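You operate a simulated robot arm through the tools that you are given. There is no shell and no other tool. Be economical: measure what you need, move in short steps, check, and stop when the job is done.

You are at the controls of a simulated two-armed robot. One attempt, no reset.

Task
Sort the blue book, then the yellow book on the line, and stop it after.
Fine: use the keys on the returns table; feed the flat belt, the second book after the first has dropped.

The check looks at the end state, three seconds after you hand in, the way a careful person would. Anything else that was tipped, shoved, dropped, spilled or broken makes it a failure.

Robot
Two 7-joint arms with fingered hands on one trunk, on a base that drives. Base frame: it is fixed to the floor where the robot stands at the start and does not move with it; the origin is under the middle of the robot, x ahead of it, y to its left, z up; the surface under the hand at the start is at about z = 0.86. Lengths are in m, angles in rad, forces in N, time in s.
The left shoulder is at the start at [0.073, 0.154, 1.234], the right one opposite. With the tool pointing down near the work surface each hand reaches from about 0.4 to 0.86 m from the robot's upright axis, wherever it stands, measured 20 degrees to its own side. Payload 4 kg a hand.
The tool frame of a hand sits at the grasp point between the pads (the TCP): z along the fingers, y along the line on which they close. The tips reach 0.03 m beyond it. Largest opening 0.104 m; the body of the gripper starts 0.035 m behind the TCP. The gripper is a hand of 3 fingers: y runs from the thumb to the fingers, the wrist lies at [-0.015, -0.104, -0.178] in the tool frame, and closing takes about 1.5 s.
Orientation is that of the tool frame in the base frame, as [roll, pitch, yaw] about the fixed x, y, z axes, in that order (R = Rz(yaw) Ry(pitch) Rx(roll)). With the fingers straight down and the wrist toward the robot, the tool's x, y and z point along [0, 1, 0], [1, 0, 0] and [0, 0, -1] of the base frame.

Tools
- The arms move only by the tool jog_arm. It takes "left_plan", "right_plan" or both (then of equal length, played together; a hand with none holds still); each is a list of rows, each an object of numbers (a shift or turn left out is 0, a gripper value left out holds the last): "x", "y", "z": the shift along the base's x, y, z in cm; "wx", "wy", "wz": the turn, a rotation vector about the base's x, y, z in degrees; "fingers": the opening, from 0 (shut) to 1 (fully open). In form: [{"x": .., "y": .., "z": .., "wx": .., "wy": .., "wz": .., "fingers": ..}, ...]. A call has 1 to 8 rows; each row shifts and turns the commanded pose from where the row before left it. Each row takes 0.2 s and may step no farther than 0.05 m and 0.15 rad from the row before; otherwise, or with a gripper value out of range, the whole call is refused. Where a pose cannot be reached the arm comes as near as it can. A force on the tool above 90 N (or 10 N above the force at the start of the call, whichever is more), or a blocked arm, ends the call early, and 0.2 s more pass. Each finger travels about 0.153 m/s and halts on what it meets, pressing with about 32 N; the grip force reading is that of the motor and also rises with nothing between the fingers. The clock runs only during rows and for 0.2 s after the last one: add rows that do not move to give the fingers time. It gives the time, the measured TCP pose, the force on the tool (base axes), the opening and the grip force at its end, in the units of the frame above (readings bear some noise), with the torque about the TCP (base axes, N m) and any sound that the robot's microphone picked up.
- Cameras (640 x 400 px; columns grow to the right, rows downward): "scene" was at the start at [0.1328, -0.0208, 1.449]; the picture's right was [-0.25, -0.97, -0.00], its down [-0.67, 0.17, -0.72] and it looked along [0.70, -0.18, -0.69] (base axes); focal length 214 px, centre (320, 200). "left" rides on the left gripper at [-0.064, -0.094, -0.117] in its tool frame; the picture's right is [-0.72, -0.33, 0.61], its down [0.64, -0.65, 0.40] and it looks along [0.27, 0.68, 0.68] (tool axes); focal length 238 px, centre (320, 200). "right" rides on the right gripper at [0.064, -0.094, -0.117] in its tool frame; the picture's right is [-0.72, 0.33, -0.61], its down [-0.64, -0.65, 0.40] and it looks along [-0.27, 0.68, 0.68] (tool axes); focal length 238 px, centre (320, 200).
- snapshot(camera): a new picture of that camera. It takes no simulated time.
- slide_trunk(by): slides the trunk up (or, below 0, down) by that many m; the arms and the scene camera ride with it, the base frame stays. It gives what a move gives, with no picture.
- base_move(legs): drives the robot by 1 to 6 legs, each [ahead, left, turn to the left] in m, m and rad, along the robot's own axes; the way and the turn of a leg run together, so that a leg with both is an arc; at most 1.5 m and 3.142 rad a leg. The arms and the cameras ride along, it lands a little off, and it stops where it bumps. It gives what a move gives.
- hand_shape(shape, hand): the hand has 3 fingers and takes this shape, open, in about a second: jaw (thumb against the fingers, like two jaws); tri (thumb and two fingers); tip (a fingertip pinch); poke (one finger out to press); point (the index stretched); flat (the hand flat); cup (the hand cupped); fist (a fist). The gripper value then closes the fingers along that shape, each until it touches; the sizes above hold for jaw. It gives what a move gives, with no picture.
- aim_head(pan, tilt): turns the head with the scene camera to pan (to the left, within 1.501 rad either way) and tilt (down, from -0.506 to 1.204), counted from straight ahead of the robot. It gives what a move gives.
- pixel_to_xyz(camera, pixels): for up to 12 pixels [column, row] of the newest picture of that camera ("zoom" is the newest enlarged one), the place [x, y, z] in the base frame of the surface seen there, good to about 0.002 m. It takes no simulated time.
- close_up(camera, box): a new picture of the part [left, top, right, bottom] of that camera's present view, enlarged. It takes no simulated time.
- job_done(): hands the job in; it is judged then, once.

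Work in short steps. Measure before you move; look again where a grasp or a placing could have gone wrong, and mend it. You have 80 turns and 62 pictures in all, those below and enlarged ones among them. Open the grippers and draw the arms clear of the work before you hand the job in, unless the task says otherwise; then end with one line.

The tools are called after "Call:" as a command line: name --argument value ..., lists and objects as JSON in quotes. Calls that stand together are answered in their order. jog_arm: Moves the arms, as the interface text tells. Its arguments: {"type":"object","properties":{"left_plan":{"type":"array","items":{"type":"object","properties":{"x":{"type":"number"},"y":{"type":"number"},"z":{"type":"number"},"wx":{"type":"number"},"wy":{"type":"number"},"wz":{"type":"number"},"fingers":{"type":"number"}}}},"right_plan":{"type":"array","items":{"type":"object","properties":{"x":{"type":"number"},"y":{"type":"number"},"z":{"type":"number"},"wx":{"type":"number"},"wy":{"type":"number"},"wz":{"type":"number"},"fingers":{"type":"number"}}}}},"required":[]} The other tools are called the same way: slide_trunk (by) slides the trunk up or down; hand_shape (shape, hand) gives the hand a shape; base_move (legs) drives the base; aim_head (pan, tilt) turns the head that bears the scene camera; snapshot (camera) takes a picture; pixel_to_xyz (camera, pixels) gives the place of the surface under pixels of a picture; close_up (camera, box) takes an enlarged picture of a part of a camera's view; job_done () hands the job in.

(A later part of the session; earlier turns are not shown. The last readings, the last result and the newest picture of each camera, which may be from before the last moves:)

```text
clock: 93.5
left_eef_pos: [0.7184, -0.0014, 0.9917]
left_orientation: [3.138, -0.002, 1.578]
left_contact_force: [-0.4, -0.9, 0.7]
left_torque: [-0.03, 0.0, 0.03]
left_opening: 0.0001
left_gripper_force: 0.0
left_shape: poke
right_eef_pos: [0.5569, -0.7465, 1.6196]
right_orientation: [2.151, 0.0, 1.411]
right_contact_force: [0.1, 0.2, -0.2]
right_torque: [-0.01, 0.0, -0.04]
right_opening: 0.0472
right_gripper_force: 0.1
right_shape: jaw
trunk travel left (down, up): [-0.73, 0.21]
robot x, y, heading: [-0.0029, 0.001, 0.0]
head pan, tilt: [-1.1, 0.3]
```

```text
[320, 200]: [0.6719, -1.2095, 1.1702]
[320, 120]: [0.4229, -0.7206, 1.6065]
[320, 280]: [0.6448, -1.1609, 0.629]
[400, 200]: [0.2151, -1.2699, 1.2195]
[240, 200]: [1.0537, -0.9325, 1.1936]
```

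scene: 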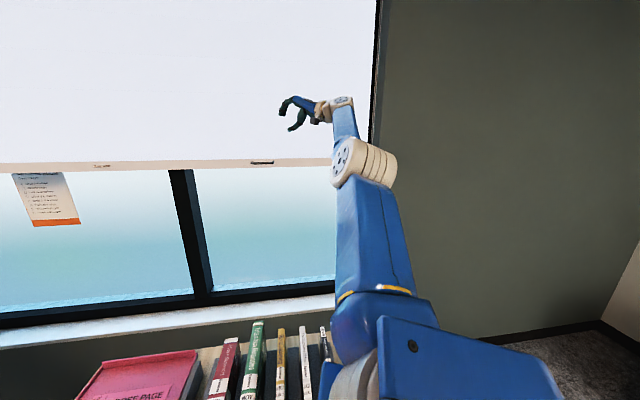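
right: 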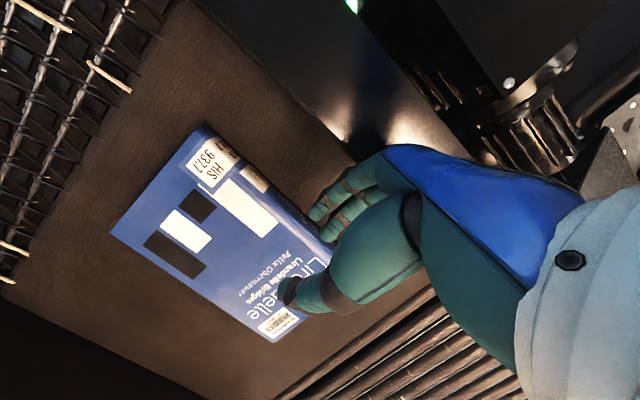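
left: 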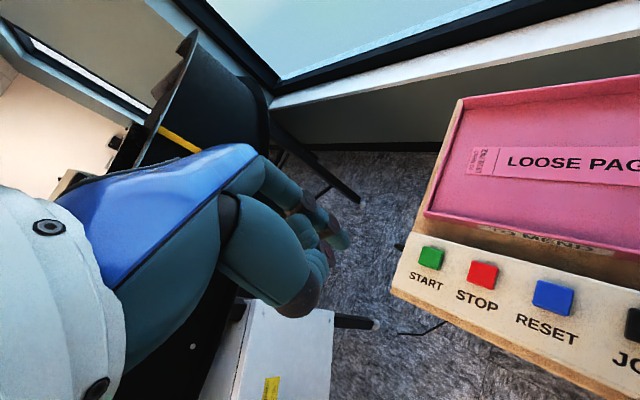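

The arm is straight, with elbow flexion bringing the forearm down. I move the hand straight down to make the elbow bend.

Call:
jog_arm --right_plan '[{"z": -4.8}, {"z": -4.8}, {"z": -4.8}, {"z": -4.8}, {"z": -4.8}, {"z": -4.8}, {"z": -4.8}]'

Call:
jog_arm --right_plan '[{"x": -3, "y": 3}, {"x": -3, "y": 3}, {"x": -3, "y": 3}, {"x": -3, "y": 3}]'

```text
clock: 95.0
left_eef_pos: [0.7172, -0.0028, 0.9921]
left_orientation: [3.137, -0.003, 1.576]
left_contact_force: [0.4, -0.4, -0.1]
left_torque: [-0.03, 0.0, -0.02]
left_opening: 0.0003
left_gripper_force: 0.1
left_shape: poke
right_eef_pos: [0.5914, -0.813, 1.3018]
right_orientation: [2.15, -0.001, 1.413]
right_contact_force: [-0.4, -0.1, 0.7]
right_torque: [0.04, 0.0, 0.0]
right_opening: 0.047
right_gripper_force: 0.0
right_shape: jaw
right hand out of reach, approached as far as the arm can: row 1, 2, 3, 4, 5, 6
trunk travel left (down, up): [-0.73, 0.21]
robot x, y, heading: [0.0005, 0.0007, -0.001]
head pan, tilt: [-1.1, 0.3]
```

```text
clock: 96.0
left_eef_pos: [0.7173, -0.0027, 0.9933]
left_orientation: [3.136, -0.003, 1.574]
left_contact_force: [-0.2, -0.2, 0.3]
left_torque: [0.01, -0.01, 0.03]
left_opening: 0.0
left_gripper_force: 0.0
left_shape: poke
right_eef_pos: [0.5507, -0.8309, 1.3012]
right_orientation: [2.15, 0.0, 1.413]
right_contact_force: [-0.5, -0.3, -0.5]
right_torque: [0.01, 0.01, 0.01]
right_opening: 0.047
right_gripper_force: 0.0
right_shape: jaw
right hand out of reach, approached as far as the arm can: row 1, 2, 3, 4
trunk travel left (down, up): [-0.73, 0.21]
robot x, y, heading: [0.0012, 0.0005, 0.005]
head pan, tilt: [-1.1, 0.3]
```

Row 7 was reachable, so the elbow may be just bending. I try much smaller inward steps combined with some descent.

Call:
jog_arm --right_plan '[{"x": -0.3, "y": 0.6, "z": -1}, {"x": -0.3, "y": 0.6, "z": -1}, {"x": -0.3, "y": 0.6, "z": -1}, {"x": -0.3, "y": 0.6, "z": -1}, {"x": -0.3, "y": 0.6, "z": -1}, {"x": -0.3, "y": 0.6, "z": -1}, {"x": -0.3, "y": 0.6, "z": -1}, {"x": -0.3, "y": 0.6, "z": -1}]'

Call:
jog_arm --right_plan '[{"wx": 1.25, "wy": 7.8, "z": 1}, {"wx": 1.25, "wy": 7.8, "z": 1}, {"wx": 1.25, "wy": 7.8, "z": 1}, {"wx": 1.25, "wy": 7.8, "z": 1}, {"wx": 1.25, "wy": 7.8, "z": 1}, {"wx": 1.25, "wy": 7.8, "z": 1}, {"wx": 1.25, "wy": 7.8, "z": 1}]'

```text
clock: 97.8
left_eef_pos: [0.7188, -0.0016, 0.9918]
left_orientation: [3.139, -0.001, 1.578]
left_contact_force: [0.6, 0.3, 0.3]
left_torque: [0.0, 0.0, 0.0]
left_opening: 0.0
left_gripper_force: 0.1
left_shape: poke
right_eef_pos: [0.5456, -0.8264, 1.2161]
right_orientation: [2.152, 0.0, 1.415]
right_contact_force: [-0.2, 0.0, 0.4]
right_torque: [-0.01, 0.01, 0.02]
right_opening: 0.047
right_gripper_force: 0.0
right_shape: jaw
right hand out of reach, approached as far as the arm can: row 1, 2, 3, 4, 5, 6, 7, 8
trunk travel left (down, up): [-0.73, 0.21]
robot x, y, heading: [0.0003, 0.0031, 0.004]
head pan, tilt: [-1.1, 0.3]
```

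```text
clock: 99.5
left_eef_pos: [0.7189, 0.0001, 0.9921]
left_orientation: [3.137, -0.002, 1.576]
left_contact_force: [0.5, -0.5, 0.1]
left_torque: [0.0, 0.0, 0.01]
left_opening: 0.0
left_gripper_force: 0.1
left_shape: poke
right_eef_pos: [0.5214, -0.7723, 1.2638]
right_orientation: [3.121, 0.001, 1.412]
right_contact_force: [0.2, 0.7, 0.2]
right_torque: [-0.06, 0.01, 0.0]
right_opening: 0.047
right_gripper_force: 0.0
right_shape: jaw
right hand out of reach, approached as far as the arm can: row 3, 4, 5, 6, 7
trunk travel left (down, up): [-0.73, 0.21]
robot x, y, heading: [0.0017, 0.0013, 0.003]
head pan, tilt: [-1.1, 0.3]
```

Next idea: pitching the fingers back toward me about the arm's own axis (0.87,0.49) should force the elbow itself to flex.

Call:
jog_arm --right_plan '[{"wx": 7, "wy": 3.9}, {"wx": 7, "wy": 3.9}, {"wx": 7, "wy": 3.9}, {"wx": 7, "wy": 3.9}, {"wx": 7, "wy": 3.9}, {"wx": 7, "wy": 3.9}, {"wx": 7, "wy": 3.9}, {"wx": 7, "wy": 3.9}]'

Call:
jog_arm --right_plan '[{"wx": 7, "wy": 3.9, "x": -1, "y": 2}, {"wx": 7, "wy": 3.9, "x": -1, "y": 2}, {"wx": 7, "wy": 3.9, "x": -1, "y": 2}, {"x": -1, "y": 2}, {"x": -1, "y": 2}, {"x": -1, "y": 2}, {"x": -1, "y": 2}]'

```text
clock: 101.2
left_eef_pos: [0.7181, -0.0012, 0.9922]
left_orientation: [3.138, -0.003, 1.577]
left_contact_force: [0.2, 0.1, 0.0]
left_torque: [-0.02, 0.0, -0.01]
left_opening: 0.0
left_gripper_force: 0.1
left_shape: poke
right_eef_pos: [0.4532, -0.6282, 1.2505]
right_orientation: [-2.483, -0.676, 1.17]
right_contact_force: [-0.2, 0.0, 0.6]
right_torque: [0.0, 0.0, 0.03]
right_opening: 0.0472
right_gripper_force: 0.1
right_shape: jaw
right hand out of reach, approached as far as the arm can: row 1, 2, 3, 4, 5, 6, 7, 8
trunk travel left (down, up): [-0.73, 0.21]
robot x, y, heading: [0.002, 0.0018, -0.0]
head pan, tilt: [-1.1, 0.3]
```

```text
clock: 102.8
left_eef_pos: [0.7192, -0.0011, 0.9931]
left_orientation: [3.138, -0.001, 1.579]
left_contact_force: [-0.9, 0.5, -0.3]
left_torque: [0.0, 0.0, 0.0]
left_opening: 0.0
left_gripper_force: 0.0
left_shape: poke
right_eef_pos: [0.3932, -0.4961, 1.2497]
right_orientation: [-2.033, -0.862, 0.872]
right_contact_force: [-0.3, 0.3, -0.4]
right_torque: [0.0, 0.01, 0.0]
right_opening: 0.0472
right_gripper_force: 0.1
right_shape: jaw
right hand out of reach, approached as far as the arm can: row 1, 7
trunk travel left (down, up): [-0.73, 0.21]
robot x, y, heading: [-0.0043, -0.0007, 0.007]
head pan, tilt: [-1.1, 0.3]
```

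That freed it: the elbow bends now. I continue inward, then untilt there.

Call:
jog_arm --right_plan '[{"y": 2.5, "z": 1}, {"y": 2.5, "z": 1}, {"y": 2.5, "z": 1}, {"y": 2.5, "z": 1}, {"y": 2.5, "z": 1}, {"y": 2.5, "z": 1}, {"y": 2.5, "z": 1}]'

Call:
jog_arm --right_plan '[{"wx": -7, "wy": -3.9, "y": -0.5, "x": 0.5}, {"wx": -7, "wy": -3.9, "y": -0.5, "x": 0.5}, {"wx": -7, "wy": -3.9, "y": -0.5, "x": 0.5}, {"wx": -7, "wy": -3.9, "y": -0.5, "x": 0.5}, {"wx": -7, "wy": -3.9, "y": -0.5, "x": 0.5}, {"wx": -7, "wy": -3.9, "y": -0.5, "x": 0.5}, {"wx": -7, "wy": -3.9, "y": -0.5, "x": 0.5}, {"wx": -7, "wy": -3.9, "y": -0.5, "x": 0.5}]'

```text
clock: 104.5
left_eef_pos: [0.7182, -0.0014, 0.9925]
left_orientation: [3.138, -0.002, 1.579]
left_contact_force: [0.2, -0.1, 0.9]
left_torque: [0.01, -0.02, -0.03]
left_opening: 0.0
left_gripper_force: 0.1
left_shape: poke
right_eef_pos: [0.3943, -0.3225, 1.32]
right_orientation: [-2.034, -0.859, 0.874]
right_contact_force: [0.0, 0.3, 0.4]
right_torque: [0.04, 0.01, -0.03]
right_opening: 0.0469
right_gripper_force: 0.1
right_shape: jaw
trunk travel left (down, up): [-0.73, 0.21]
robot x, y, heading: [0.0002, 0.0009, -0.001]
head pan, tilt: [-1.1, 0.3]
```

```text
clock: 106.2
left_eef_pos: [0.7177, -0.0015, 0.994]
left_orientation: [3.138, -0.002, 1.578]
left_contact_force: [-1.3, 0.1, 0.6]
left_torque: [0.01, 0.01, -0.01]
left_opening: 0.0001
left_gripper_force: 0.1
left_shape: poke
right_eef_pos: [0.4326, -0.3611, 1.3208]
right_orientation: [-3.044, -0.119, 1.42]
right_contact_force: [0.7, 1.0, 0.5]
right_torque: [0.03, -0.01, -0.01]
right_opening: 0.0471
right_gripper_force: 0.1
right_shape: jaw
trunk travel left (down, up): [-0.73, 0.21]
robot x, y, heading: [-0.0006, 0.0017, 0.005]
head pan, tilt: [-1.1, 0.3]
```

Recovered the good branch. I finish levelling the hand, set yaw 36° and go above the yellow book; and check whether blue has dropped.

Call:
jog_arm --right_plan '[{"wx": -3.77, "wy": -2.25, "x": -0.8, "y": -0.4}, {"wx": -3.77, "wy": -2.25, "x": -0.8, "y": -0.4}, {"wz": 7.44, "x": -0.8, "y": -0.4}, {"wz": 7.44, "x": -0.8, "y": -0.4}, {"wz": 7.44, "x": -0.8, "y": -0.4}, {"wz": 7.44, "x": -0.8, "y": -0.4}, {"wz": 7.44, "x": -0.8, "y": -0.4}, {"wz": 7.44, "x": -0.8, "y": -0.4}]'

Call:
aim_head --pan 1.1 --tilt 0.45

Call:
snapshot --camera "scene"

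```text
clock: 108.0
left_eef_pos: [0.7174, -0.0018, 0.9921]
left_orientation: [3.139, -0.003, 1.579]
left_contact_force: [0.2, -0.6, -0.5]
left_torque: [0.0, 0.01, -0.01]
left_opening: 0.0
left_gripper_force: 0.1
left_shape: poke
right_eef_pos: [0.3687, -0.3958, 1.3184]
right_orientation: [-3.141, -0.004, 2.205]
right_contact_force: [0.1, -0.2, 0.5]
right_torque: [-0.02, -0.01, 0.03]
right_opening: 0.0473
right_gripper_force: 0.1
right_shape: jaw
trunk travel left (down, up): [-0.73, 0.21]
robot x, y, heading: [-0.0012, 0.0003, 0.0]
head pan, tilt: [-1.1, 0.3]
```

```text
clock: 110.1
left_eef_pos: [0.7189, -0.0001, 0.9923]
left_orientation: [3.138, 0.0, 1.578]
left_contact_force: [-0.2, 0.1, -0.4]
left_torque: [-0.02, 0.03, 0.0]
left_opening: 0.0
left_gripper_force: 0.2
left_shape: poke
right_eef_pos: [0.368, -0.3963, 1.3193]
right_orientation: [-3.142, -0.006, 2.203]
right_contact_force: [0.4, -0.1, 0.5]
right_torque: [0.0, 0.01, 0.01]
right_opening: 0.047
right_gripper_force: 0.0
right_shape: jaw
trunk travel left (down, up): [-0.73, 0.21]
robot x, y, heading: [0.0034, 0.0022, 0.001]
head pan, tilt: [1.1, 0.45]
```

```text
13 pictures are left
```

scene: 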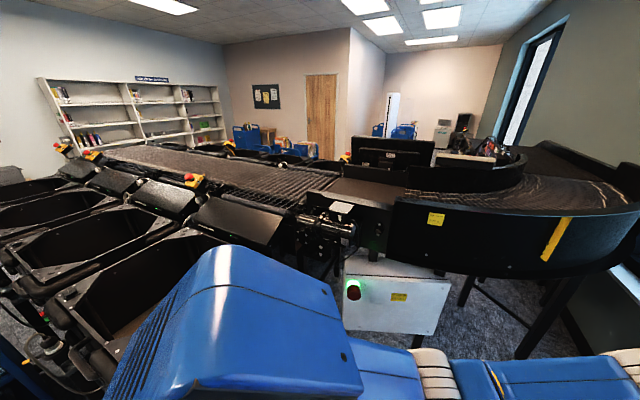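

The sorter is clear: blue has dropped. For a safe placement I stop the line now: left fingertip to STOP (0.675,-0.0375) and press.

Call:
jog_arm --left_plan '[{"x": -2.2, "y": -1.8}, {"x": -2.1, "y": -1.8}, {"z": -3}, {"z": -0.6}, {"z": -0.6}, {"z": -0.6}, {"z": 2}, {"z": 3}]'

Call:
aim_head --pan -0.45 --tilt 0.75

Call:
snapshot --camera "scene"

```text
clock: 111.9
left_eef_pos: [0.6728, -0.0368, 0.9956]
left_orientation: [3.139, -0.002, 1.578]
left_contact_force: [0.3, -0.8, 0.6]
left_torque: [0.0, -0.02, -0.02]
left_opening: 0.0002
left_gripper_force: 0.1
left_shape: poke
right_eef_pos: [0.3676, -0.3955, 1.3194]
right_orientation: [-3.141, -0.004, 2.204]
right_contact_force: [0.0, -0.2, -0.1]
right_torque: [0.01, 0.0, -0.01]
right_opening: 0.0473
right_gripper_force: 0.0
right_shape: jaw
trunk travel left (down, up): [-0.73, 0.21]
robot x, y, heading: [-0.0006, 0.0008, 0.002]
head pan, tilt: [1.1, 0.45]
heard: click
```

```text
clock: 113.5
left_eef_pos: [0.6749, -0.0363, 0.9954]
left_orientation: [3.14, -0.002, 1.578]
left_contact_force: [-0.1, -0.5, -0.1]
left_torque: [-0.02, -0.01, -0.04]
left_opening: 0.0
left_gripper_force: 0.1
left_shape: poke
right_eef_pos: [0.3679, -0.3961, 1.3194]
right_orientation: [-3.141, -0.007, 2.204]
right_contact_force: [-0.3, 0.2, 0.2]
right_torque: [0.0, 0.01, 0.0]
right_opening: 0.0471
right_gripper_force: 0.0
right_shape: jaw
trunk travel left (down, up): [-0.73, 0.21]
robot x, y, heading: [0.0006, 0.0002, 0.004]
head pan, tilt: [-0.45, 0.75]
```

```text
12 pictures are left
```

scene: 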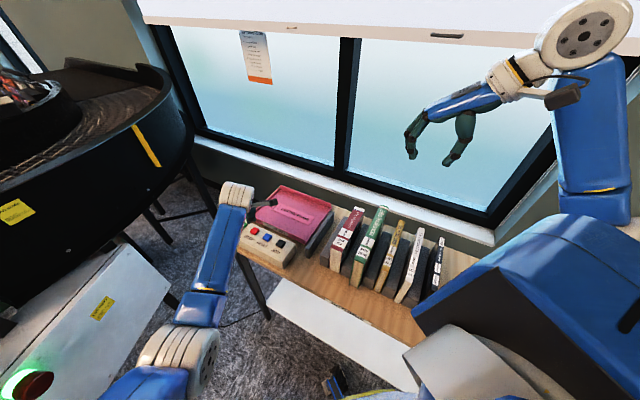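

The line stopped (click). Right hand is in good shape above the yellow book; I lower it to just above the spine and check.

Call:
jog_arm --right_plan '[{"z": -4.5, "x": 0.2, "y": 0.15}, {"z": -4.5}, {"z": -4.5}, {"z": -4.5}, {"z": -4.5}, {"z": -4.2}]'

Call:
snapshot --camera "right"

Call:
pixel_to_xyz --camera "right" --pixels '[[282, 295], [290, 285], [320, 208], [335, 212], [180, 215], [195, 235], [230, 255], [120, 180], [250, 330]]'

```text
clock: 115.0
left_eef_pos: [0.6747, -0.0361, 0.9946]
left_orientation: [3.138, -0.002, 1.577]
left_contact_force: [0.2, -1.2, 0.0]
left_torque: [0.01, -0.01, -0.03]
left_opening: 0.0
left_gripper_force: 0.2
left_shape: poke
right_eef_pos: [0.3708, -0.3943, 1.0515]
right_orientation: [3.141, -0.003, 2.205]
right_contact_force: [0.1, 0.2, 0.0]
right_torque: [0.04, -0.03, -0.03]
right_opening: 0.0472
right_gripper_force: 0.0
right_shape: jaw
trunk travel left (down, up): [-0.73, 0.21]
robot x, y, heading: [-0.0005, -0.0013, 0.001]
head pan, tilt: [-0.45, 0.75]
```

```text
11 pictures are left
```

right: 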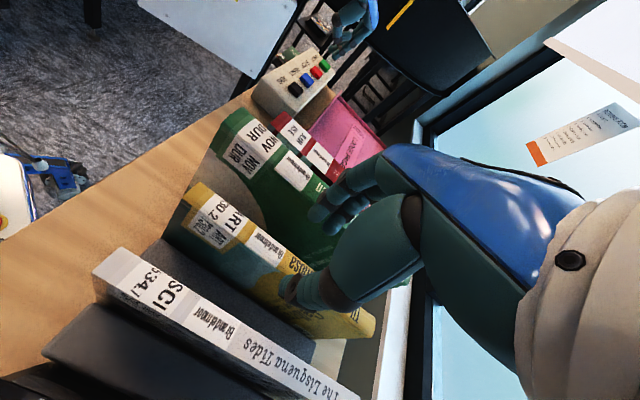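

```text
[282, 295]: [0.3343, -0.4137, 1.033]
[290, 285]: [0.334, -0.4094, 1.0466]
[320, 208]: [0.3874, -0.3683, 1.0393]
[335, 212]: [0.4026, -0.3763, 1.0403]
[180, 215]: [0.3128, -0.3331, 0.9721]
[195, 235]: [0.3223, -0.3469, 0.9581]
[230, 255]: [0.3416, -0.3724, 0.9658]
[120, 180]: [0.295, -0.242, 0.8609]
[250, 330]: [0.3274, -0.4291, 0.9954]
```

Straddling yellow, but green is near the fingers; I narrow the opening to ~35 mm before going down to TCP z≈0.975 and closing.

Call:
jog_arm --right_plan '[{"fingers": 0.34, "x": -0.12, "y": -0.09}, {}, {"z": -2.5}, {"z": -2.6}, {"z": -2.5}]'

Call:
jog_arm --right_plan '[{"fingers": 0}, {}, {}, {}, {}, {}, {}]'

Call:
snapshot --camera "right"

```text
clock: 116.2
left_eef_pos: [0.6747, -0.0364, 0.9955]
left_orientation: [3.139, -0.002, 1.578]
left_contact_force: [0.4, -0.2, -0.1]
left_torque: [0.03, -0.01, -0.01]
left_opening: 0.0001
left_gripper_force: 0.1
left_shape: poke
right_eef_pos: [0.3683, -0.3944, 0.9755]
right_orientation: [3.14, -0.003, 2.204]
right_contact_force: [-0.7, -0.2, 0.0]
right_torque: [0.06, -0.02, 0.03]
right_opening: 0.0354
right_gripper_force: 0.1
right_shape: jaw
trunk travel left (down, up): [-0.73, 0.21]
robot x, y, heading: [-0.0023, 0.0013, 0.0]
head pan, tilt: [-0.45, 0.75]
```

```text
clock: 117.8
left_eef_pos: [0.6748, -0.0374, 0.9941]
left_orientation: [3.137, -0.002, 1.577]
left_contact_force: [0.0, 0.4, -0.9]
left_torque: [0.0, 0.02, 0.01]
left_opening: 0.0
left_gripper_force: 0.1
left_shape: poke
right_eef_pos: [0.369, -0.3944, 0.9765]
right_orientation: [3.142, -0.005, 2.205]
right_contact_force: [0.2, 0.7, -1.2]
right_torque: [0.01, 0.01, -0.01]
right_opening: 0.0141
right_gripper_force: 31.8
right_shape: jaw
trunk travel left (down, up): [-0.73, 0.21]
robot x, y, heading: [-0.002, 0.0017, 0.004]
head pan, tilt: [-0.45, 0.75]
```

```text
10 pictures are left
```

right: 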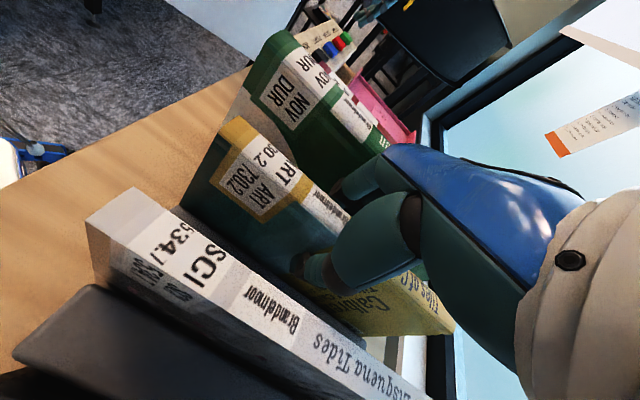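

Gripped (14 mm). I lift it straight out, and move the left hand up and aside at the same time.

Call:
jog_arm --right_plan '[{"z": 2}, {"z": 3}, {"z": 3}, {"z": 4}, {"z": 4}, {"z": 4}, {"z": 4}]' --left_plan '[{"z": 4}, {"z": 4}, {"z": 3, "y": 3}, {"x": -3, "y": 3}, {"x": -3, "y": 3}, {"x": -3, "y": 3}, {"x": -3, "y": 3}]'

Call:
jog_arm --left_plan '[{"x": -3, "y": 3.5}, {"x": -3, "y": 3.5}, {"x": -3, "y": 3.5}, {"x": -1, "y": 3.5}, {"y": 3.5}]'

Call:
slide_trunk --by 0.2

Call:
snapshot --camera "scene"

```text
clock: 119.3
left_eef_pos: [0.5538, 0.1122, 1.1059]
left_orientation: [3.136, -0.002, 1.576]
left_contact_force: [-0.2, 0.1, 0.6]
left_torque: [-0.01, -0.02, 0.02]
left_opening: 0.0
left_gripper_force: 0.0
left_shape: poke
right_eef_pos: [0.37, -0.3933, 1.2164]
right_orientation: [-3.139, -0.003, 2.204]
right_contact_force: [-0.3, 0.1, -3.4]
right_torque: [0.0, 0.03, 0.03]
right_opening: 0.0138
right_gripper_force: 32.1
right_shape: jaw
trunk travel left (down, up): [-0.73, 0.21]
robot x, y, heading: [0.0007, -0.0029, -0.001]
head pan, tilt: [-0.45, 0.75]
```

```text
clock: 120.5
left_eef_pos: [0.4548, 0.2887, 1.1066]
left_orientation: [3.138, -0.001, 1.576]
left_contact_force: [-0.1, -1.0, -0.3]
left_torque: [-0.06, 0.01, -0.01]
left_opening: 0.0001
left_gripper_force: 0.1
left_shape: poke
right_eef_pos: [0.3693, -0.394, 1.2168]
right_orientation: [3.141, -0.005, 2.202]
right_contact_force: [0.0, 0.1, -2.5]
right_torque: [0.05, 0.01, 0.03]
right_opening: 0.0141
right_gripper_force: 31.8
right_shape: jaw
trunk travel left (down, up): [-0.73, 0.21]
robot x, y, heading: [0.0047, 0.0003, 0.0]
head pan, tilt: [-0.45, 0.75]
```

```text
clock: 122.7
left_eef_pos: [0.4558, 0.2869, 1.3051]
left_orientation: [3.138, -0.001, 1.578]
left_contact_force: [-0.4, 0.6, -0.2]
left_torque: [-0.03, 0.01, 0.0]
left_opening: 0.0002
left_gripper_force: 0.0
left_shape: poke
right_eef_pos: [0.3706, -0.3941, 1.4167]
right_orientation: [3.142, -0.005, 2.206]
right_contact_force: [-0.1, -0.6, -3.5]
right_torque: [0.0, 0.07, 0.01]
right_opening: 0.0139
right_gripper_force: 32.2
right_shape: jaw
trunk travel left (down, up): [-0.93, 0.01]
robot x, y, heading: [0.0001, 0.0008, 0.001]
head pan, tilt: [-0.45, 0.75]
```

```text
9 pictures are left
```

scene: 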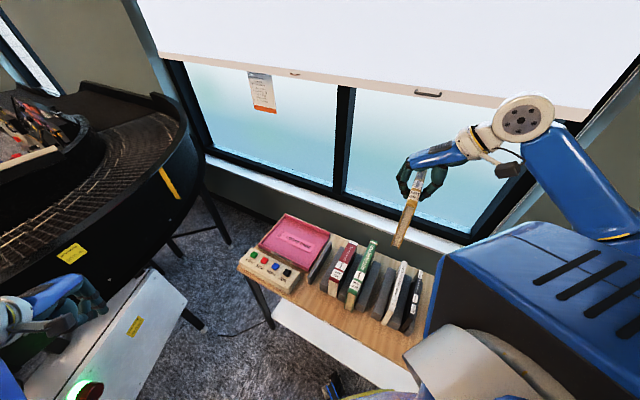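

Neighbours are undisturbed. Near my body, where the arm is well bent, I now tilt the book 60° and start the yaw swing.

Call:
jog_arm --right_plan '[{"wx": -4.45, "wy": 6.04, "x": 1.6, "y": 1}, {"wx": -4.45, "wy": 6.04, "x": 1.6, "y": 1}, {"wx": -4.45, "wy": 6.04, "x": 1.6, "y": 1}, {"wx": -4.45, "wy": 6.04, "x": 1.6, "y": 1}, {"wx": -4.45, "wy": 6.04, "x": 1.6, "y": 1}, {"wx": -4.45, "wy": 6.04, "x": 1.6, "y": 1}, {"wx": -4.45, "wy": 6.04, "x": 1.6, "y": 1}, {"wx": -4.45, "wy": 6.04, "x": 1.6, "y": 1}]'

Call:
jog_arm --right_plan '[{"wz": 8}, {"wz": 8}, {"wz": 8}, {"wz": 8}, {"wz": 8}, {"wz": 8}, {"wz": 8}, {"wz": 8}]'

```text
clock: 124.5
left_eef_pos: [0.4571, 0.2901, 1.3046]
left_orientation: [3.141, -0.001, 1.576]
left_contact_force: [1.1, 0.0, -0.6]
left_torque: [0.03, 0.0, -0.01]
left_opening: 0.0
left_gripper_force: 0.0
left_shape: poke
right_eef_pos: [0.4997, -0.311, 1.4175]
right_orientation: [-2.09, 0.001, 2.203]
right_contact_force: [-0.5, -0.2, -3.8]
right_torque: [0.12, -0.08, 0.03]
right_opening: 0.0139
right_gripper_force: 31.8
right_shape: jaw
trunk travel left (down, up): [-0.93, 0.01]
robot x, y, heading: [0.0049, 0.0042, -0.002]
head pan, tilt: [-0.45, 0.75]
```

```text
clock: 126.3
left_eef_pos: [0.4555, 0.2877, 1.3061]
left_orientation: [3.138, -0.002, 1.578]
left_contact_force: [-0.4, 0.7, 0.5]
left_torque: [0.01, -0.03, -0.01]
left_opening: 0.0
left_gripper_force: 0.1
left_shape: poke
right_eef_pos: [0.4982, -0.3152, 1.4167]
right_orientation: [-2.094, 0.0, -2.962]
right_contact_force: [0.1, -0.1, -3.0]
right_torque: [0.13, 0.06, 0.0]
right_opening: 0.0139
right_gripper_force: 31.9
right_shape: jaw
trunk travel left (down, up): [-0.93, 0.01]
robot x, y, heading: [0.0003, 0.0011, 0.003]
head pan, tilt: [-0.45, 0.75]
```

All reachable. I continue the yaw swing by the remaining 80°.

Call:
jog_arm --right_plan '[{"wz": 8}, {"wz": 8}, {"wz": 8}, {"wz": 8}, {"wz": 8}]'

Call:
jog_arm --right_plan '[{"wz": 8}, {"wz": 8}, {"wz": 8}, {"wz": 8}, {"wz": 8}]'

```text
clock: 127.5
left_eef_pos: [0.455, 0.2867, 1.3061]
left_orientation: [3.139, -0.001, 1.576]
left_contact_force: [0.0, 0.9, 0.4]
left_torque: [0.0, -0.01, -0.01]
left_opening: 0.0
left_gripper_force: 0.2
left_shape: poke
right_eef_pos: [0.4963, -0.3142, 1.4182]
right_orientation: [-2.096, 0.0, -2.264]
right_contact_force: [-0.2, -0.1, -3.2]
right_torque: [0.06, 0.13, -0.03]
right_opening: 0.0142
right_gripper_force: 31.8
right_shape: jaw
trunk travel left (down, up): [-0.93, 0.01]
robot x, y, heading: [-0.0004, 0.0041, 0.006]
head pan, tilt: [-0.45, 0.75]
```

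```text
clock: 128.7
left_eef_pos: [0.4548, 0.2867, 1.3071]
left_orientation: [3.138, -0.001, 1.579]
left_contact_force: [-0.4, -0.3, 0.0]
left_torque: [0.02, -0.04, 0.0]
left_opening: 0.0
left_gripper_force: 0.0
left_shape: poke
right_eef_pos: [0.4971, -0.3151, 1.4162]
right_orientation: [-2.095, 0.001, -1.564]
right_contact_force: [0.1, -0.8, -3.0]
right_torque: [-0.07, 0.17, 0.0]
right_opening: 0.0138
right_gripper_force: 31.8
right_shape: jaw
trunk travel left (down, up): [-0.93, 0.01]
robot x, y, heading: [0.0007, 0.0018, -0.001]
head pan, tilt: [-0.45, 0.75]
```

The flip is reached without any limit. I drive to the belt as before.

Call:
base_move --legs '[[0.1, 0.4, 0], [0, 0, 0.63], [0.12, -0.04, 0]]'

Call:
aim_head --pan 0.1 --tilt 0.75

```text
clock: 133.8
left_eef_pos: [0.4006, 0.9378, 1.3087]
left_orientation: [3.127, 0.005, 2.209]
left_contact_force: [0.3, -0.1, 0.1]
left_torque: [0.04, -0.04, -0.02]
left_opening: 0.0
left_gripper_force: 0.0
left_shape: poke
right_eef_pos: [0.789, 0.4765, 1.4251]
right_orientation: [-2.086, -0.007, -0.937]
right_contact_force: [-0.5, 0.3, -3.3]
right_torque: [-0.12, 0.1, 0.0]
right_opening: 0.0141
right_gripper_force: 32.1
right_shape: jaw
trunk travel left (down, up): [-0.93, 0.01]
robot x, y, heading: [0.2209, 0.4368, 0.642]
head pan, tilt: [-0.45, 0.75]
```

```text
clock: 134.8
left_eef_pos: [0.4132, 0.9436, 1.3033]
left_orientation: [3.139, 0.002, 2.208]
left_contact_force: [0.2, 0.3, 0.3]
left_torque: [0.0, 0.01, -0.04]
left_opening: 0.0
left_gripper_force: 0.0
left_shape: poke
right_eef_pos: [0.8034, 0.4824, 1.4187]
right_orientation: [-2.097, -0.003, -0.934]
right_contact_force: [0.4, -0.6, -3.4]
right_torque: [-0.1, 0.09, -0.03]
right_opening: 0.0144
right_gripper_force: 32.2
right_shape: jaw
trunk travel left (down, up): [-0.93, 0.01]
robot x, y, heading: [0.2205, 0.4352, 0.635]
head pan, tilt: [0.099, 0.75]
```

Now I move the tilted book over the belt, drawing the left hand back.

Call:
jog_arm --right_plan '[{"x": -0.3, "y": 4.5}, {"x": -0.3, "y": 4.5}, {"x": -0.3, "y": 4.5}, {"x": -0.3, "y": 4.5}, {"x": -0.3, "y": 4.5}, {"x": -0.3, "y": 4.5}, {"x": -0.3, "y": 4.5}, {"x": -0.3, "y": 4.5}]' --left_plan '[{"x": -3.8, "y": 1}, {"x": -3.8, "y": 1}, {"x": -3.8, "y": 1}, {"x": -3.8, "y": 1}, {}, {}, {}, {}]'

Call:
jog_arm --right_plan '[{"y": 3.5, "z": -3}, {"z": -4.5}, {"z": -4.5}, {"z": -4.5}, {"z": -4.5}]'

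```text
clock: 136.6
left_eef_pos: [0.259, 0.9856, 1.3033]
left_orientation: [3.138, 0.004, 2.207]
left_contact_force: [-0.7, 0.4, -0.8]
left_torque: [-0.01, 0.0, -0.04]
left_opening: 0.0
left_gripper_force: 0.0
left_shape: poke
right_eef_pos: [0.7751, 0.8448, 1.4185]
right_orientation: [-2.096, -0.007, -0.94]
right_contact_force: [0.6, -0.3, -2.2]
right_torque: [-0.11, 0.04, 0.01]
right_opening: 0.014
right_gripper_force: 31.8
right_shape: jaw
trunk travel left (down, up): [-0.93, 0.01]
robot x, y, heading: [0.2202, 0.4403, 0.63]
head pan, tilt: [0.099, 0.75]
```

```text
clock: 137.8
left_eef_pos: [0.2631, 0.9808, 1.3046]
left_orientation: [3.138, 0.001, 2.208]
left_contact_force: [0.4, 0.6, -0.6]
left_torque: [0.04, -0.02, -0.01]
left_opening: 0.0
left_gripper_force: 0.0
left_shape: poke
right_eef_pos: [0.782, 0.8732, 1.2061]
right_orientation: [-2.097, 0.0, -0.937]
right_contact_force: [0.2, 0.0, -3.4]
right_torque: [-0.14, 0.08, 0.02]
right_opening: 0.014
right_gripper_force: 31.7
right_shape: jaw
trunk travel left (down, up): [-0.93, 0.01]
robot x, y, heading: [0.2147, 0.4367, 0.639]
head pan, tilt: [0.099, 0.75]
```

All reachable. To keep the hand clear of the rim I go 5 cm farther across, then down toward the belt.

Call:
jog_arm --right_plan '[{"x": 1.45, "y": 2.3}, {"x": 1.45, "y": 2.3}, {"z": -3}, {"z": -2.5}, {"z": -1.5}, {}]'

Call:
snapshot --camera "right"

```text
clock: 139.2
left_eef_pos: [0.2642, 0.9802, 1.3061]
left_orientation: [3.137, -0.001, 2.207]
left_contact_force: [0.7, 0.5, 0.0]
left_torque: [-0.04, 0.03, 0.02]
left_opening: 0.0
left_gripper_force: 0.1
left_shape: poke
right_eef_pos: [0.8033, 0.9021, 1.1511]
right_orientation: [-2.096, 0.0, -0.937]
right_contact_force: [-0.5, -0.1, -2.8]
right_torque: [-0.11, 0.08, -0.01]
right_opening: 0.0137
right_gripper_force: 31.9
right_shape: jaw
right hand out of reach, approached as far as the arm can: row 3, 4, 5
trunk travel left (down, up): [-0.93, 0.01]
robot x, y, heading: [0.221, 0.4389, 0.634]
head pan, tilt: [0.099, 0.75]
```

```text
8 pictures are left
```

right: 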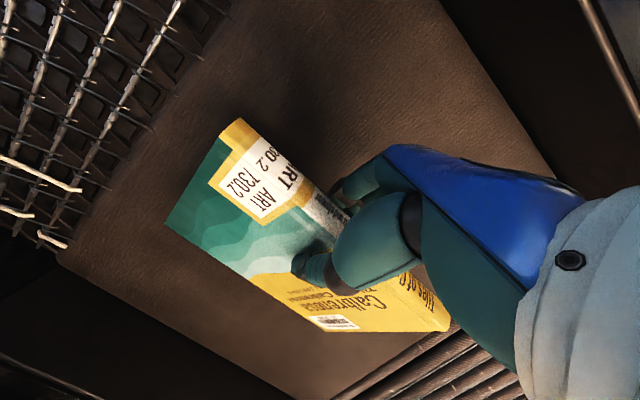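

Reach is limited in that direction, so I lower with the trunk instead: 3 cm down.

Call:
slide_trunk --by -0.03

Call:
slide_trunk --by -0.008

```text
clock: 140.0
left_eef_pos: [0.2644, 0.9777, 1.2762]
left_orientation: [3.139, -0.002, 2.208]
left_contact_force: [-1.0, -0.5, -0.4]
left_torque: [0.01, -0.01, 0.02]
left_opening: 0.0
left_gripper_force: 0.1
left_shape: poke
right_eef_pos: [0.8042, 0.8999, 1.1189]
right_orientation: [-2.095, 0.001, -0.935]
right_contact_force: [-0.5, 0.5, -2.9]
right_torque: [-0.05, 0.07, -0.02]
right_opening: 0.0139
right_gripper_force: 31.9
right_shape: jaw
trunk travel left (down, up): [-0.9, 0.04]
robot x, y, heading: [0.2195, 0.4383, 0.629]
head pan, tilt: [0.099, 0.75]
```

```text
clock: 140.5
left_eef_pos: [0.2617, 0.9788, 1.2667]
left_orientation: [3.136, 0.001, 2.207]
left_contact_force: [0.8, 0.0, 0.7]
left_torque: [0.0, -0.01, -0.04]
left_opening: 0.0
left_gripper_force: 0.0
left_shape: poke
right_eef_pos: [0.8016, 0.9014, 1.1147]
right_orientation: [-2.094, -0.002, -0.939]
right_contact_force: [-2.1, -1.0, -0.1]
right_torque: [0.08, -0.03, 0.0]
right_opening: 0.0142
right_gripper_force: 32.0
right_shape: jaw
trunk travel left (down, up): [-0.892, 0.048]
robot x, y, heading: [0.2196, 0.4373, 0.635]
head pan, tilt: [0.099, 0.75]
```

The edge rests on the belt. I open, raise slightly with the trunk, and back the base 0.07 m to slide the fingers out.

Call:
jog_arm --right_plan '[{"fingers": 0.4}, {}, {}]'

Call:
slide_trunk --by 0.03

Call:
base_move --legs '[[-0.075, 0, 0]]'

Call:
snapshot --camera "right"

```text
clock: 141.3
left_eef_pos: [0.2624, 0.9787, 1.2668]
left_orientation: [3.138, 0.0, 2.207]
left_contact_force: [-0.3, 0.1, -0.1]
left_torque: [0.0, 0.01, -0.01]
left_opening: 0.0002
left_gripper_force: 0.1
left_shape: poke
right_eef_pos: [0.803, 0.9021, 1.112]
right_orientation: [-2.095, -0.001, -0.936]
right_contact_force: [0.5, 0.1, -1.1]
right_torque: [-0.03, 0.02, -0.01]
right_opening: 0.0421
right_gripper_force: 0.1
right_shape: jaw
trunk travel left (down, up): [-0.892, 0.048]
robot x, y, heading: [0.2197, 0.4357, 0.633]
head pan, tilt: [0.099, 0.75]
```

```text
clock: 142.1
left_eef_pos: [0.262, 0.979, 1.2984]
left_orientation: [3.138, 0.0, 2.208]
left_contact_force: [-0.4, -0.5, 0.3]
left_torque: [0.02, -0.01, -0.02]
left_opening: 0.0
left_gripper_force: 0.2
left_shape: poke
right_eef_pos: [0.8022, 0.9012, 1.1424]
right_orientation: [-2.095, 0.0, -0.936]
right_contact_force: [-0.8, 0.3, -1.4]
right_torque: [-0.05, 0.04, 0.06]
right_opening: 0.0422
right_gripper_force: 0.0
right_shape: jaw
trunk travel left (down, up): [-0.922, 0.018]
robot x, y, heading: [0.2183, 0.4395, 0.637]
head pan, tilt: [0.099, 0.75]
```

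```text
clock: 143.1
left_eef_pos: [0.2154, 0.9456, 1.2921]
left_orientation: [-3.132, 0.0, 2.208]
left_contact_force: [1.3, 1.1, -0.5]
left_torque: [-0.03, 0.08, 0.0]
left_opening: 0.0
left_gripper_force: 0.1
left_shape: poke
right_eef_pos: [0.7528, 0.8658, 1.133]
right_orientation: [-2.109, -0.002, -0.94]
right_contact_force: [0.6, 1.0, 0.3]
right_torque: [0.01, 0.0, -0.01]
right_opening: 0.0417
right_gripper_force: 0.0
right_shape: jaw
trunk travel left (down, up): [-0.922, 0.018]
robot x, y, heading: [0.1594, 0.3959, 0.638]
head pan, tilt: [0.099, 0.75]
```

```text
7 pictures are left
```

right: 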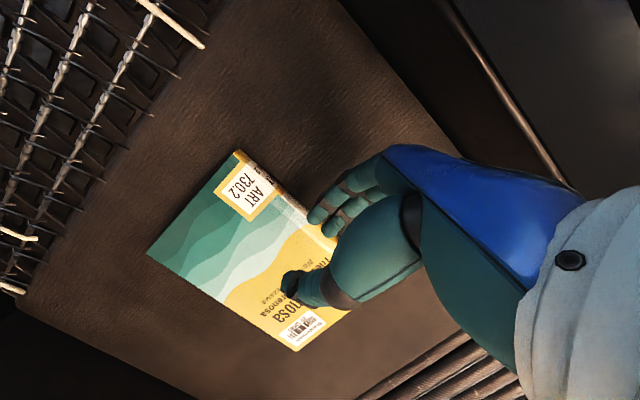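

The yellow book lies flat; the fingers are just at its spine. I raise a little, back 3 cm more, then lift away.

Call:
jog_arm --right_plan '[{"z": 1, "x": -0.8, "y": -0.6}, {"z": 1, "x": -0.8, "y": -0.6}]'

Call:
base_move --legs '[[-0.03, 0, 0]]'

Call:
jog_arm --right_plan '[{"z": 4}, {"z": 4.5}, {"z": 4.5}, {"z": 4.5}, {"z": 4.5}, {"z": 4.5}]'

Call:
snapshot --camera "right"

```text
clock: 143.7
left_eef_pos: [0.2035, 0.9307, 1.2993]
left_orientation: [3.136, -0.005, 2.208]
left_contact_force: [0.3, -0.1, 1.2]
left_torque: [0.01, 0.03, -0.01]
left_opening: 0.0
left_gripper_force: 0.2
left_shape: poke
right_eef_pos: [0.7252, 0.8393, 1.1637]
right_orientation: [-2.094, 0.002, -0.939]
right_contact_force: [-0.1, -0.4, -0.6]
right_torque: [0.02, -0.01, 0.01]
right_opening: 0.0415
right_gripper_force: 0.1
right_shape: jaw
trunk travel left (down, up): [-0.922, 0.018]
robot x, y, heading: [0.1548, 0.3921, 0.635]
head pan, tilt: [0.099, 0.75]
```

```text
clock: 144.5
left_eef_pos: [0.186, 0.9177, 1.297]
left_orientation: [-3.139, -0.001, 2.206]
left_contact_force: [0.3, -0.4, 0.2]
left_torque: [-0.05, -0.01, -0.01]
left_opening: 0.0001
left_gripper_force: 0.1
left_shape: poke
right_eef_pos: [0.7067, 0.8287, 1.1583]
right_orientation: [-2.103, 0.001, -0.938]
right_contact_force: [0.3, 0.0, -0.1]
right_torque: [0.0, 0.02, 0.01]
right_opening: 0.0413
right_gripper_force: 0.0
right_shape: jaw
trunk travel left (down, up): [-0.922, 0.018]
robot x, y, heading: [0.1362, 0.3741, 0.632]
head pan, tilt: [0.099, 0.75]
```

```text
clock: 145.9
left_eef_pos: [0.177, 0.9129, 1.2995]
left_orientation: [3.134, 0.0, 2.208]
left_contact_force: [-0.3, 0.7, -0.1]
left_torque: [0.01, -0.03, 0.0]
left_opening: 0.0
left_gripper_force: 0.1
left_shape: poke
right_eef_pos: [0.6994, 0.8244, 1.4293]
right_orientation: [-2.096, 0.0, -0.939]
right_contact_force: [-0.4, 0.1, 0.6]
right_torque: [0.02, 0.01, -0.03]
right_opening: 0.042
right_gripper_force: 0.0
right_shape: jaw
trunk travel left (down, up): [-0.922, 0.018]
robot x, y, heading: [0.1294, 0.3719, 0.631]
head pan, tilt: [0.099, 0.75]
```

```text
6 pictures are left
```

right: 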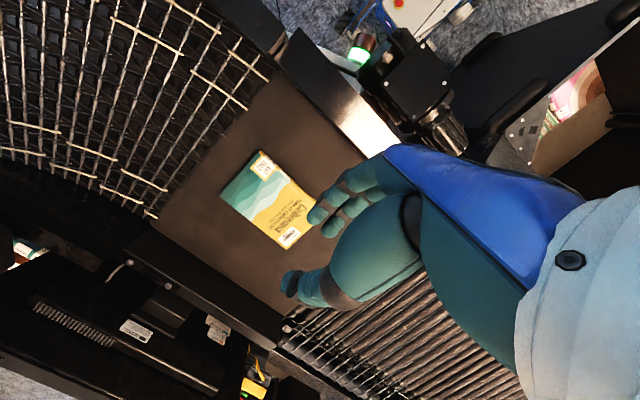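

Yellow lies flat on the belt. I draw the right hand in toward my body, then drive back to the keys.

Call:
jog_arm --right_plan '[{"y": -4, "x": -0.2}, {"y": -4, "x": -0.2}, {"y": -4, "x": -0.2}, {"y": -4, "x": -0.2}, {"y": -4, "x": -0.2}, {"y": -4, "x": -0.2}, {"y": -4, "x": -0.2}, {"y": -4, "x": -0.2}]'

Call:
base_move --legs '[[0, 0, -0.631], [-0.129, -0.372, 0]]'

Call:
jog_arm --left_plan '[{"x": 3.5, "y": -3.4}, {"x": 3.5, "y": -3.4}, {"x": 3.5, "y": -3.4}, {"x": 3.5, "y": -3.4}, {"x": 3.5, "y": -3.4}, {"x": 3.5, "y": -3.4}, {"x": 3.5, "y": -3.4}, {"x": 3.5, "y": -3.4}]'

Call:
slide_trunk --by -0.2

```text
clock: 147.7
left_eef_pos: [0.1798, 0.9104, 1.2989]
left_orientation: [3.134, -0.007, 2.208]
left_contact_force: [-0.4, -0.7, -0.3]
left_torque: [0.03, 0.02, -0.04]
left_opening: 0.0001
left_gripper_force: 0.1
left_shape: poke
right_eef_pos: [0.6856, 0.5, 1.4285]
right_orientation: [-2.095, 0.003, -0.939]
right_contact_force: [-0.1, 0.1, -0.3]
right_torque: [0.03, -0.01, 0.03]
right_opening: 0.0414
right_gripper_force: 0.0
right_shape: jaw
trunk travel left (down, up): [-0.922, 0.018]
robot x, y, heading: [0.1361, 0.375, 0.632]
head pan, tilt: [0.099, 0.75]
```

```text
clock: 151.9
left_eef_pos: [0.3608, 0.4226, 1.2949]
left_orientation: [3.139, 0.007, 1.576]
left_contact_force: [-0.4, 0.4, -0.4]
left_torque: [-0.07, 0.01, -0.01]
left_opening: 0.0
left_gripper_force: 0.0
left_shape: poke
right_eef_pos: [0.5274, -0.2058, 1.4295]
right_orientation: [-2.101, -0.007, -1.569]
right_contact_force: [0.7, 1.1, -0.3]
right_torque: [-0.07, -0.02, 0.0]
right_opening: 0.0414
right_gripper_force: 0.0
right_shape: jaw
trunk travel left (down, up): [-0.922, 0.018]
robot x, y, heading: [0.0086, 0.0031, 0.004]
head pan, tilt: [0.099, 0.75]
```

```text
clock: 153.7
left_eef_pos: [0.6406, 0.139, 1.2969]
left_orientation: [3.137, -0.004, 1.577]
left_contact_force: [0.9, 0.0, 0.2]
left_torque: [-0.01, 0.02, 0.02]
left_opening: 0.0
left_gripper_force: 0.0
left_shape: poke
right_eef_pos: [0.5274, -0.218, 1.4277]
right_orientation: [-2.097, 0.002, -1.568]
right_contact_force: [1.0, 0.6, -0.1]
right_torque: [-0.02, 0.02, 0.02]
right_opening: 0.0416
right_gripper_force: 0.1
right_shape: jaw
trunk travel left (down, up): [-0.922, 0.018]
robot x, y, heading: [0.0061, 0.003, 0.011]
head pan, tilt: [0.099, 0.75]
```

```text
clock: 155.9
left_eef_pos: [0.64, 0.1364, 1.0984]
left_orientation: [3.136, -0.003, 1.577]
left_contact_force: [0.2, -0.2, -0.5]
left_torque: [-0.06, 0.04, 0.0]
left_opening: 0.0
left_gripper_force: 0.0
left_shape: poke
right_eef_pos: [0.5255, -0.22, 1.2277]
right_orientation: [-2.098, 0.002, -1.571]
right_contact_force: [-0.8, 0.2, 0.0]
right_torque: [0.01, -0.01, 0.0]
right_opening: 0.0414
right_gripper_force: 0.1
right_shape: jaw
trunk travel left (down, up): [-0.722, 0.218]
robot x, y, heading: [0.0051, 0.0024, 0.007]
head pan, tilt: [0.099, 0.75]
```

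Now the left fingertip goes over START (0.718,-0.002), down, and presses.

Call:
jog_arm --left_plan '[{"x": 2, "y": -3.5}, {"x": 2, "y": -3.5}, {"x": 2, "y": -3.5}, {"x": 1.8, "y": -3.3}, {"z": -4}, {"z": -4}, {"z": -3}]'

Call:
jog_arm --left_plan '[{"z": -2.5}, {"z": -0.6}, {"z": -0.6}, {"z": -0.5}, {"z": -0.3}, {"z": 2}, {"z": 3}]'

Call:
aim_head --pan 1.0 --tilt 0.45

Call:
snapshot --camera "scene"

```text
clock: 157.5
left_eef_pos: [0.7179, -0.0005, 0.9879]
left_orientation: [3.138, -0.002, 1.577]
left_contact_force: [-0.3, 0.2, 0.6]
left_torque: [-0.02, -0.01, 0.03]
left_opening: 0.0
left_gripper_force: 0.0
left_shape: poke
right_eef_pos: [0.5262, -0.2209, 1.2274]
right_orientation: [-2.098, 0.003, -1.569]
right_contact_force: [-0.1, 0.1, 0.0]
right_torque: [-0.03, 0.02, 0.02]
right_opening: 0.0415
right_gripper_force: 0.0
right_shape: jaw
trunk travel left (down, up): [-0.722, 0.218]
robot x, y, heading: [0.0035, 0.0033, 0.006]
head pan, tilt: [0.099, 0.75]
```

```text
clock: 159.1
left_eef_pos: [0.7158, -0.0, 0.9928]
left_orientation: [3.138, -0.005, 1.578]
left_contact_force: [0.7, 0.6, 0.4]
left_torque: [0.0, -0.01, -0.01]
left_opening: 0.0001
left_gripper_force: 0.1
left_shape: poke
right_eef_pos: [0.5254, -0.2211, 1.2273]
right_orientation: [-2.095, 0.003, -1.57]
right_contact_force: [0.0, 0.1, 0.1]
right_torque: [0.02, 0.01, -0.01]
right_opening: 0.0417
right_gripper_force: 0.1
right_shape: jaw
trunk travel left (down, up): [-0.722, 0.218]
robot x, y, heading: [0.0031, 0.0011, 0.005]
head pan, tilt: [0.099, 0.75]
heard: click
```

```text
clock: 160.3
left_eef_pos: [0.7171, -0.0003, 0.9942]
left_orientation: [3.136, -0.005, 1.576]
left_contact_force: [0.1, -0.2, -0.2]
left_torque: [-0.01, 0.01, -0.02]
left_opening: 0.0001
left_gripper_force: 0.0
left_shape: poke
right_eef_pos: [0.5268, -0.2212, 1.2288]
right_orientation: [-2.097, 0.004, -1.567]
right_contact_force: [0.0, 0.7, 1.0]
right_torque: [0.01, 0.02, -0.02]
right_opening: 0.0414
right_gripper_force: 0.1
right_shape: jaw
trunk travel left (down, up): [-0.722, 0.218]
robot x, y, heading: [0.003, 0.0031, 0.001]
head pan, tilt: [1.0, 0.45]
```

```text
5 pictures are left
```

scene: 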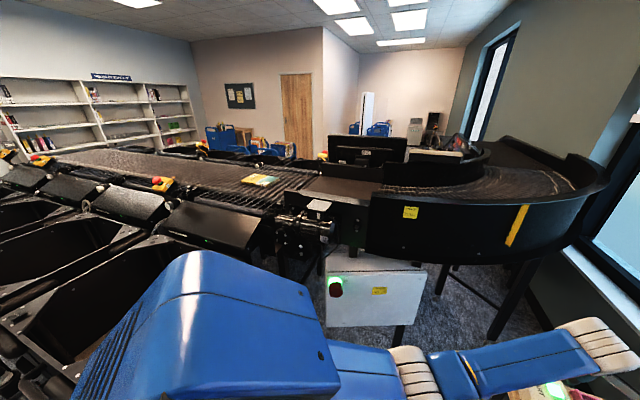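

The yellow book is moving (260,180). I move the fingertip above STOP and let time pass.

Call:
jog_arm --left_plan '[{"x": -2.2, "y": -1.8}, {"x": -2.0, "y": -1.8}, {}, {}, {}, {}, {}, {}]'

Call:
jog_arm --left_plan '[{}, {}, {}, {}, {}, {}, {}, {}]'

Call:
jog_arm --left_plan '[{}, {}, {}, {}, {}, {}, {}, {}]'

Call:
jog_arm --left_plan '[{}, {}, {}, {}, {}, {}, {}, {}]'

Call:
jog_arm --left_plan '[{}, {}, {}, {}, {}, {}, {}, {}]'

Call:
jog_arm --left_plan '[{}, {}, {}, {}, {}, {}, {}, {}]'

Call:
snapshot --camera "scene"

```text
clock: 162.1
left_eef_pos: [0.6746, -0.037, 0.9937]
left_orientation: [3.138, -0.002, 1.574]
left_contact_force: [0.9, 1.0, -0.5]
left_torque: [-0.01, 0.02, 0.02]
left_opening: 0.0
left_gripper_force: 0.0
left_shape: poke
right_eef_pos: [0.5255, -0.221, 1.227]
right_orientation: [-2.096, 0.003, -1.569]
right_contact_force: [1.3, -0.5, -0.1]
right_torque: [-0.01, -0.02, 0.04]
right_opening: 0.0412
right_gripper_force: 0.0
right_shape: jaw
trunk travel left (down, up): [-0.722, 0.218]
robot x, y, heading: [0.001, 0.0032, 0.005]
head pan, tilt: [1.0, 0.45]
```

```text
clock: 163.9
left_eef_pos: [0.6762, -0.0369, 0.9933]
left_orientation: [3.136, -0.004, 1.577]
left_contact_force: [0.0, 0.2, -0.6]
left_torque: [0.02, 0.0, -0.02]
left_opening: 0.0
left_gripper_force: 0.2
left_shape: poke
right_eef_pos: [0.5261, -0.2208, 1.2287]
right_orientation: [-2.098, 0.003, -1.568]
right_contact_force: [-0.3, -0.5, -0.6]
right_torque: [-0.01, 0.01, -0.02]
right_opening: 0.0416
right_gripper_force: 0.0
right_shape: jaw
trunk travel left (down, up): [-0.722, 0.218]
robot x, y, heading: [0.0049, 0.0016, 0.006]
head pan, tilt: [1.0, 0.45]
```

```text
clock: 165.7
left_eef_pos: [0.6755, -0.0369, 0.9939]
left_orientation: [3.136, -0.004, 1.576]
left_contact_force: [1.2, 0.3, 0.4]
left_torque: [0.03, -0.02, -0.02]
left_opening: 0.0
left_gripper_force: 0.0
left_shape: poke
right_eef_pos: [0.5257, -0.2207, 1.2283]
right_orientation: [-2.098, 0.003, -1.569]
right_contact_force: [0.2, 0.3, 0.1]
right_torque: [0.01, 0.01, 0.0]
right_opening: 0.0415
right_gripper_force: 0.0
right_shape: jaw
trunk travel left (down, up): [-0.722, 0.218]
robot x, y, heading: [0.0046, 0.0004, 0.003]
head pan, tilt: [1.0, 0.45]
```

```text
clock: 167.5
left_eef_pos: [0.6745, -0.036, 0.9937]
left_orientation: [3.136, -0.005, 1.574]
left_contact_force: [0.7, -0.5, 0.5]
left_torque: [0.01, -0.02, 0.02]
left_opening: 0.0005
left_gripper_force: 0.0
left_shape: poke
right_eef_pos: [0.5262, -0.221, 1.2278]
right_orientation: [-2.097, 0.002, -1.571]
right_contact_force: [-0.3, 0.2, -0.9]
right_torque: [0.01, -0.02, 0.02]
right_opening: 0.0415
right_gripper_force: 0.1
right_shape: jaw
trunk travel left (down, up): [-0.722, 0.218]
robot x, y, heading: [0.0081, 0.001, 0.001]
head pan, tilt: [1.0, 0.45]
```

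```text
clock: 169.3
left_eef_pos: [0.6752, -0.0365, 0.9929]
left_orientation: [3.137, -0.004, 1.577]
left_contact_force: [0.7, -0.8, -0.6]
left_torque: [0.0, -0.02, -0.01]
left_opening: 0.0
left_gripper_force: 0.2
left_shape: poke
right_eef_pos: [0.5266, -0.2202, 1.2279]
right_orientation: [-2.098, 0.003, -1.569]
right_contact_force: [0.2, 0.2, -0.3]
right_torque: [-0.01, 0.02, 0.02]
right_opening: 0.0416
right_gripper_force: 0.1
right_shape: jaw
trunk travel left (down, up): [-0.722, 0.218]
robot x, y, heading: [0.0056, 0.003, 0.006]
head pan, tilt: [1.0, 0.45]
```

```text
clock: 171.1
left_eef_pos: [0.6747, -0.0365, 0.9923]
left_orientation: [3.137, -0.004, 1.576]
left_contact_force: [1.1, -0.5, 0.0]
left_torque: [-0.02, 0.0, 0.01]
left_opening: 0.0002
left_gripper_force: 0.0
left_shape: poke
right_eef_pos: [0.5255, -0.2207, 1.2275]
right_orientation: [-2.097, 0.003, -1.569]
right_contact_force: [1.0, -0.1, -0.1]
right_torque: [-0.02, -0.01, 0.01]
right_opening: 0.0415
right_gripper_force: 0.0
right_shape: jaw
trunk travel left (down, up): [-0.722, 0.218]
robot x, y, heading: [0.0042, 0.0038, 0.0]
head pan, tilt: [1.0, 0.45]
```

```text
4 pictures are left
```

scene: 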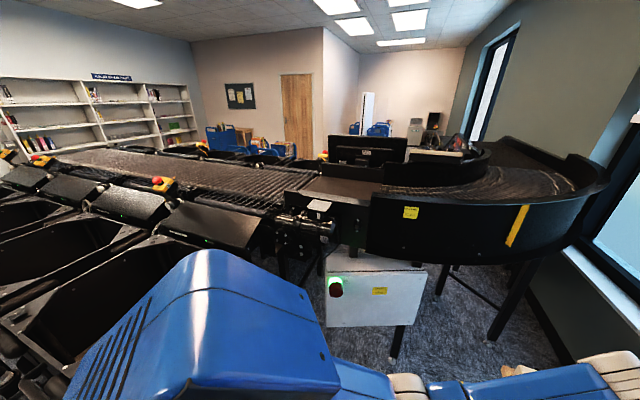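

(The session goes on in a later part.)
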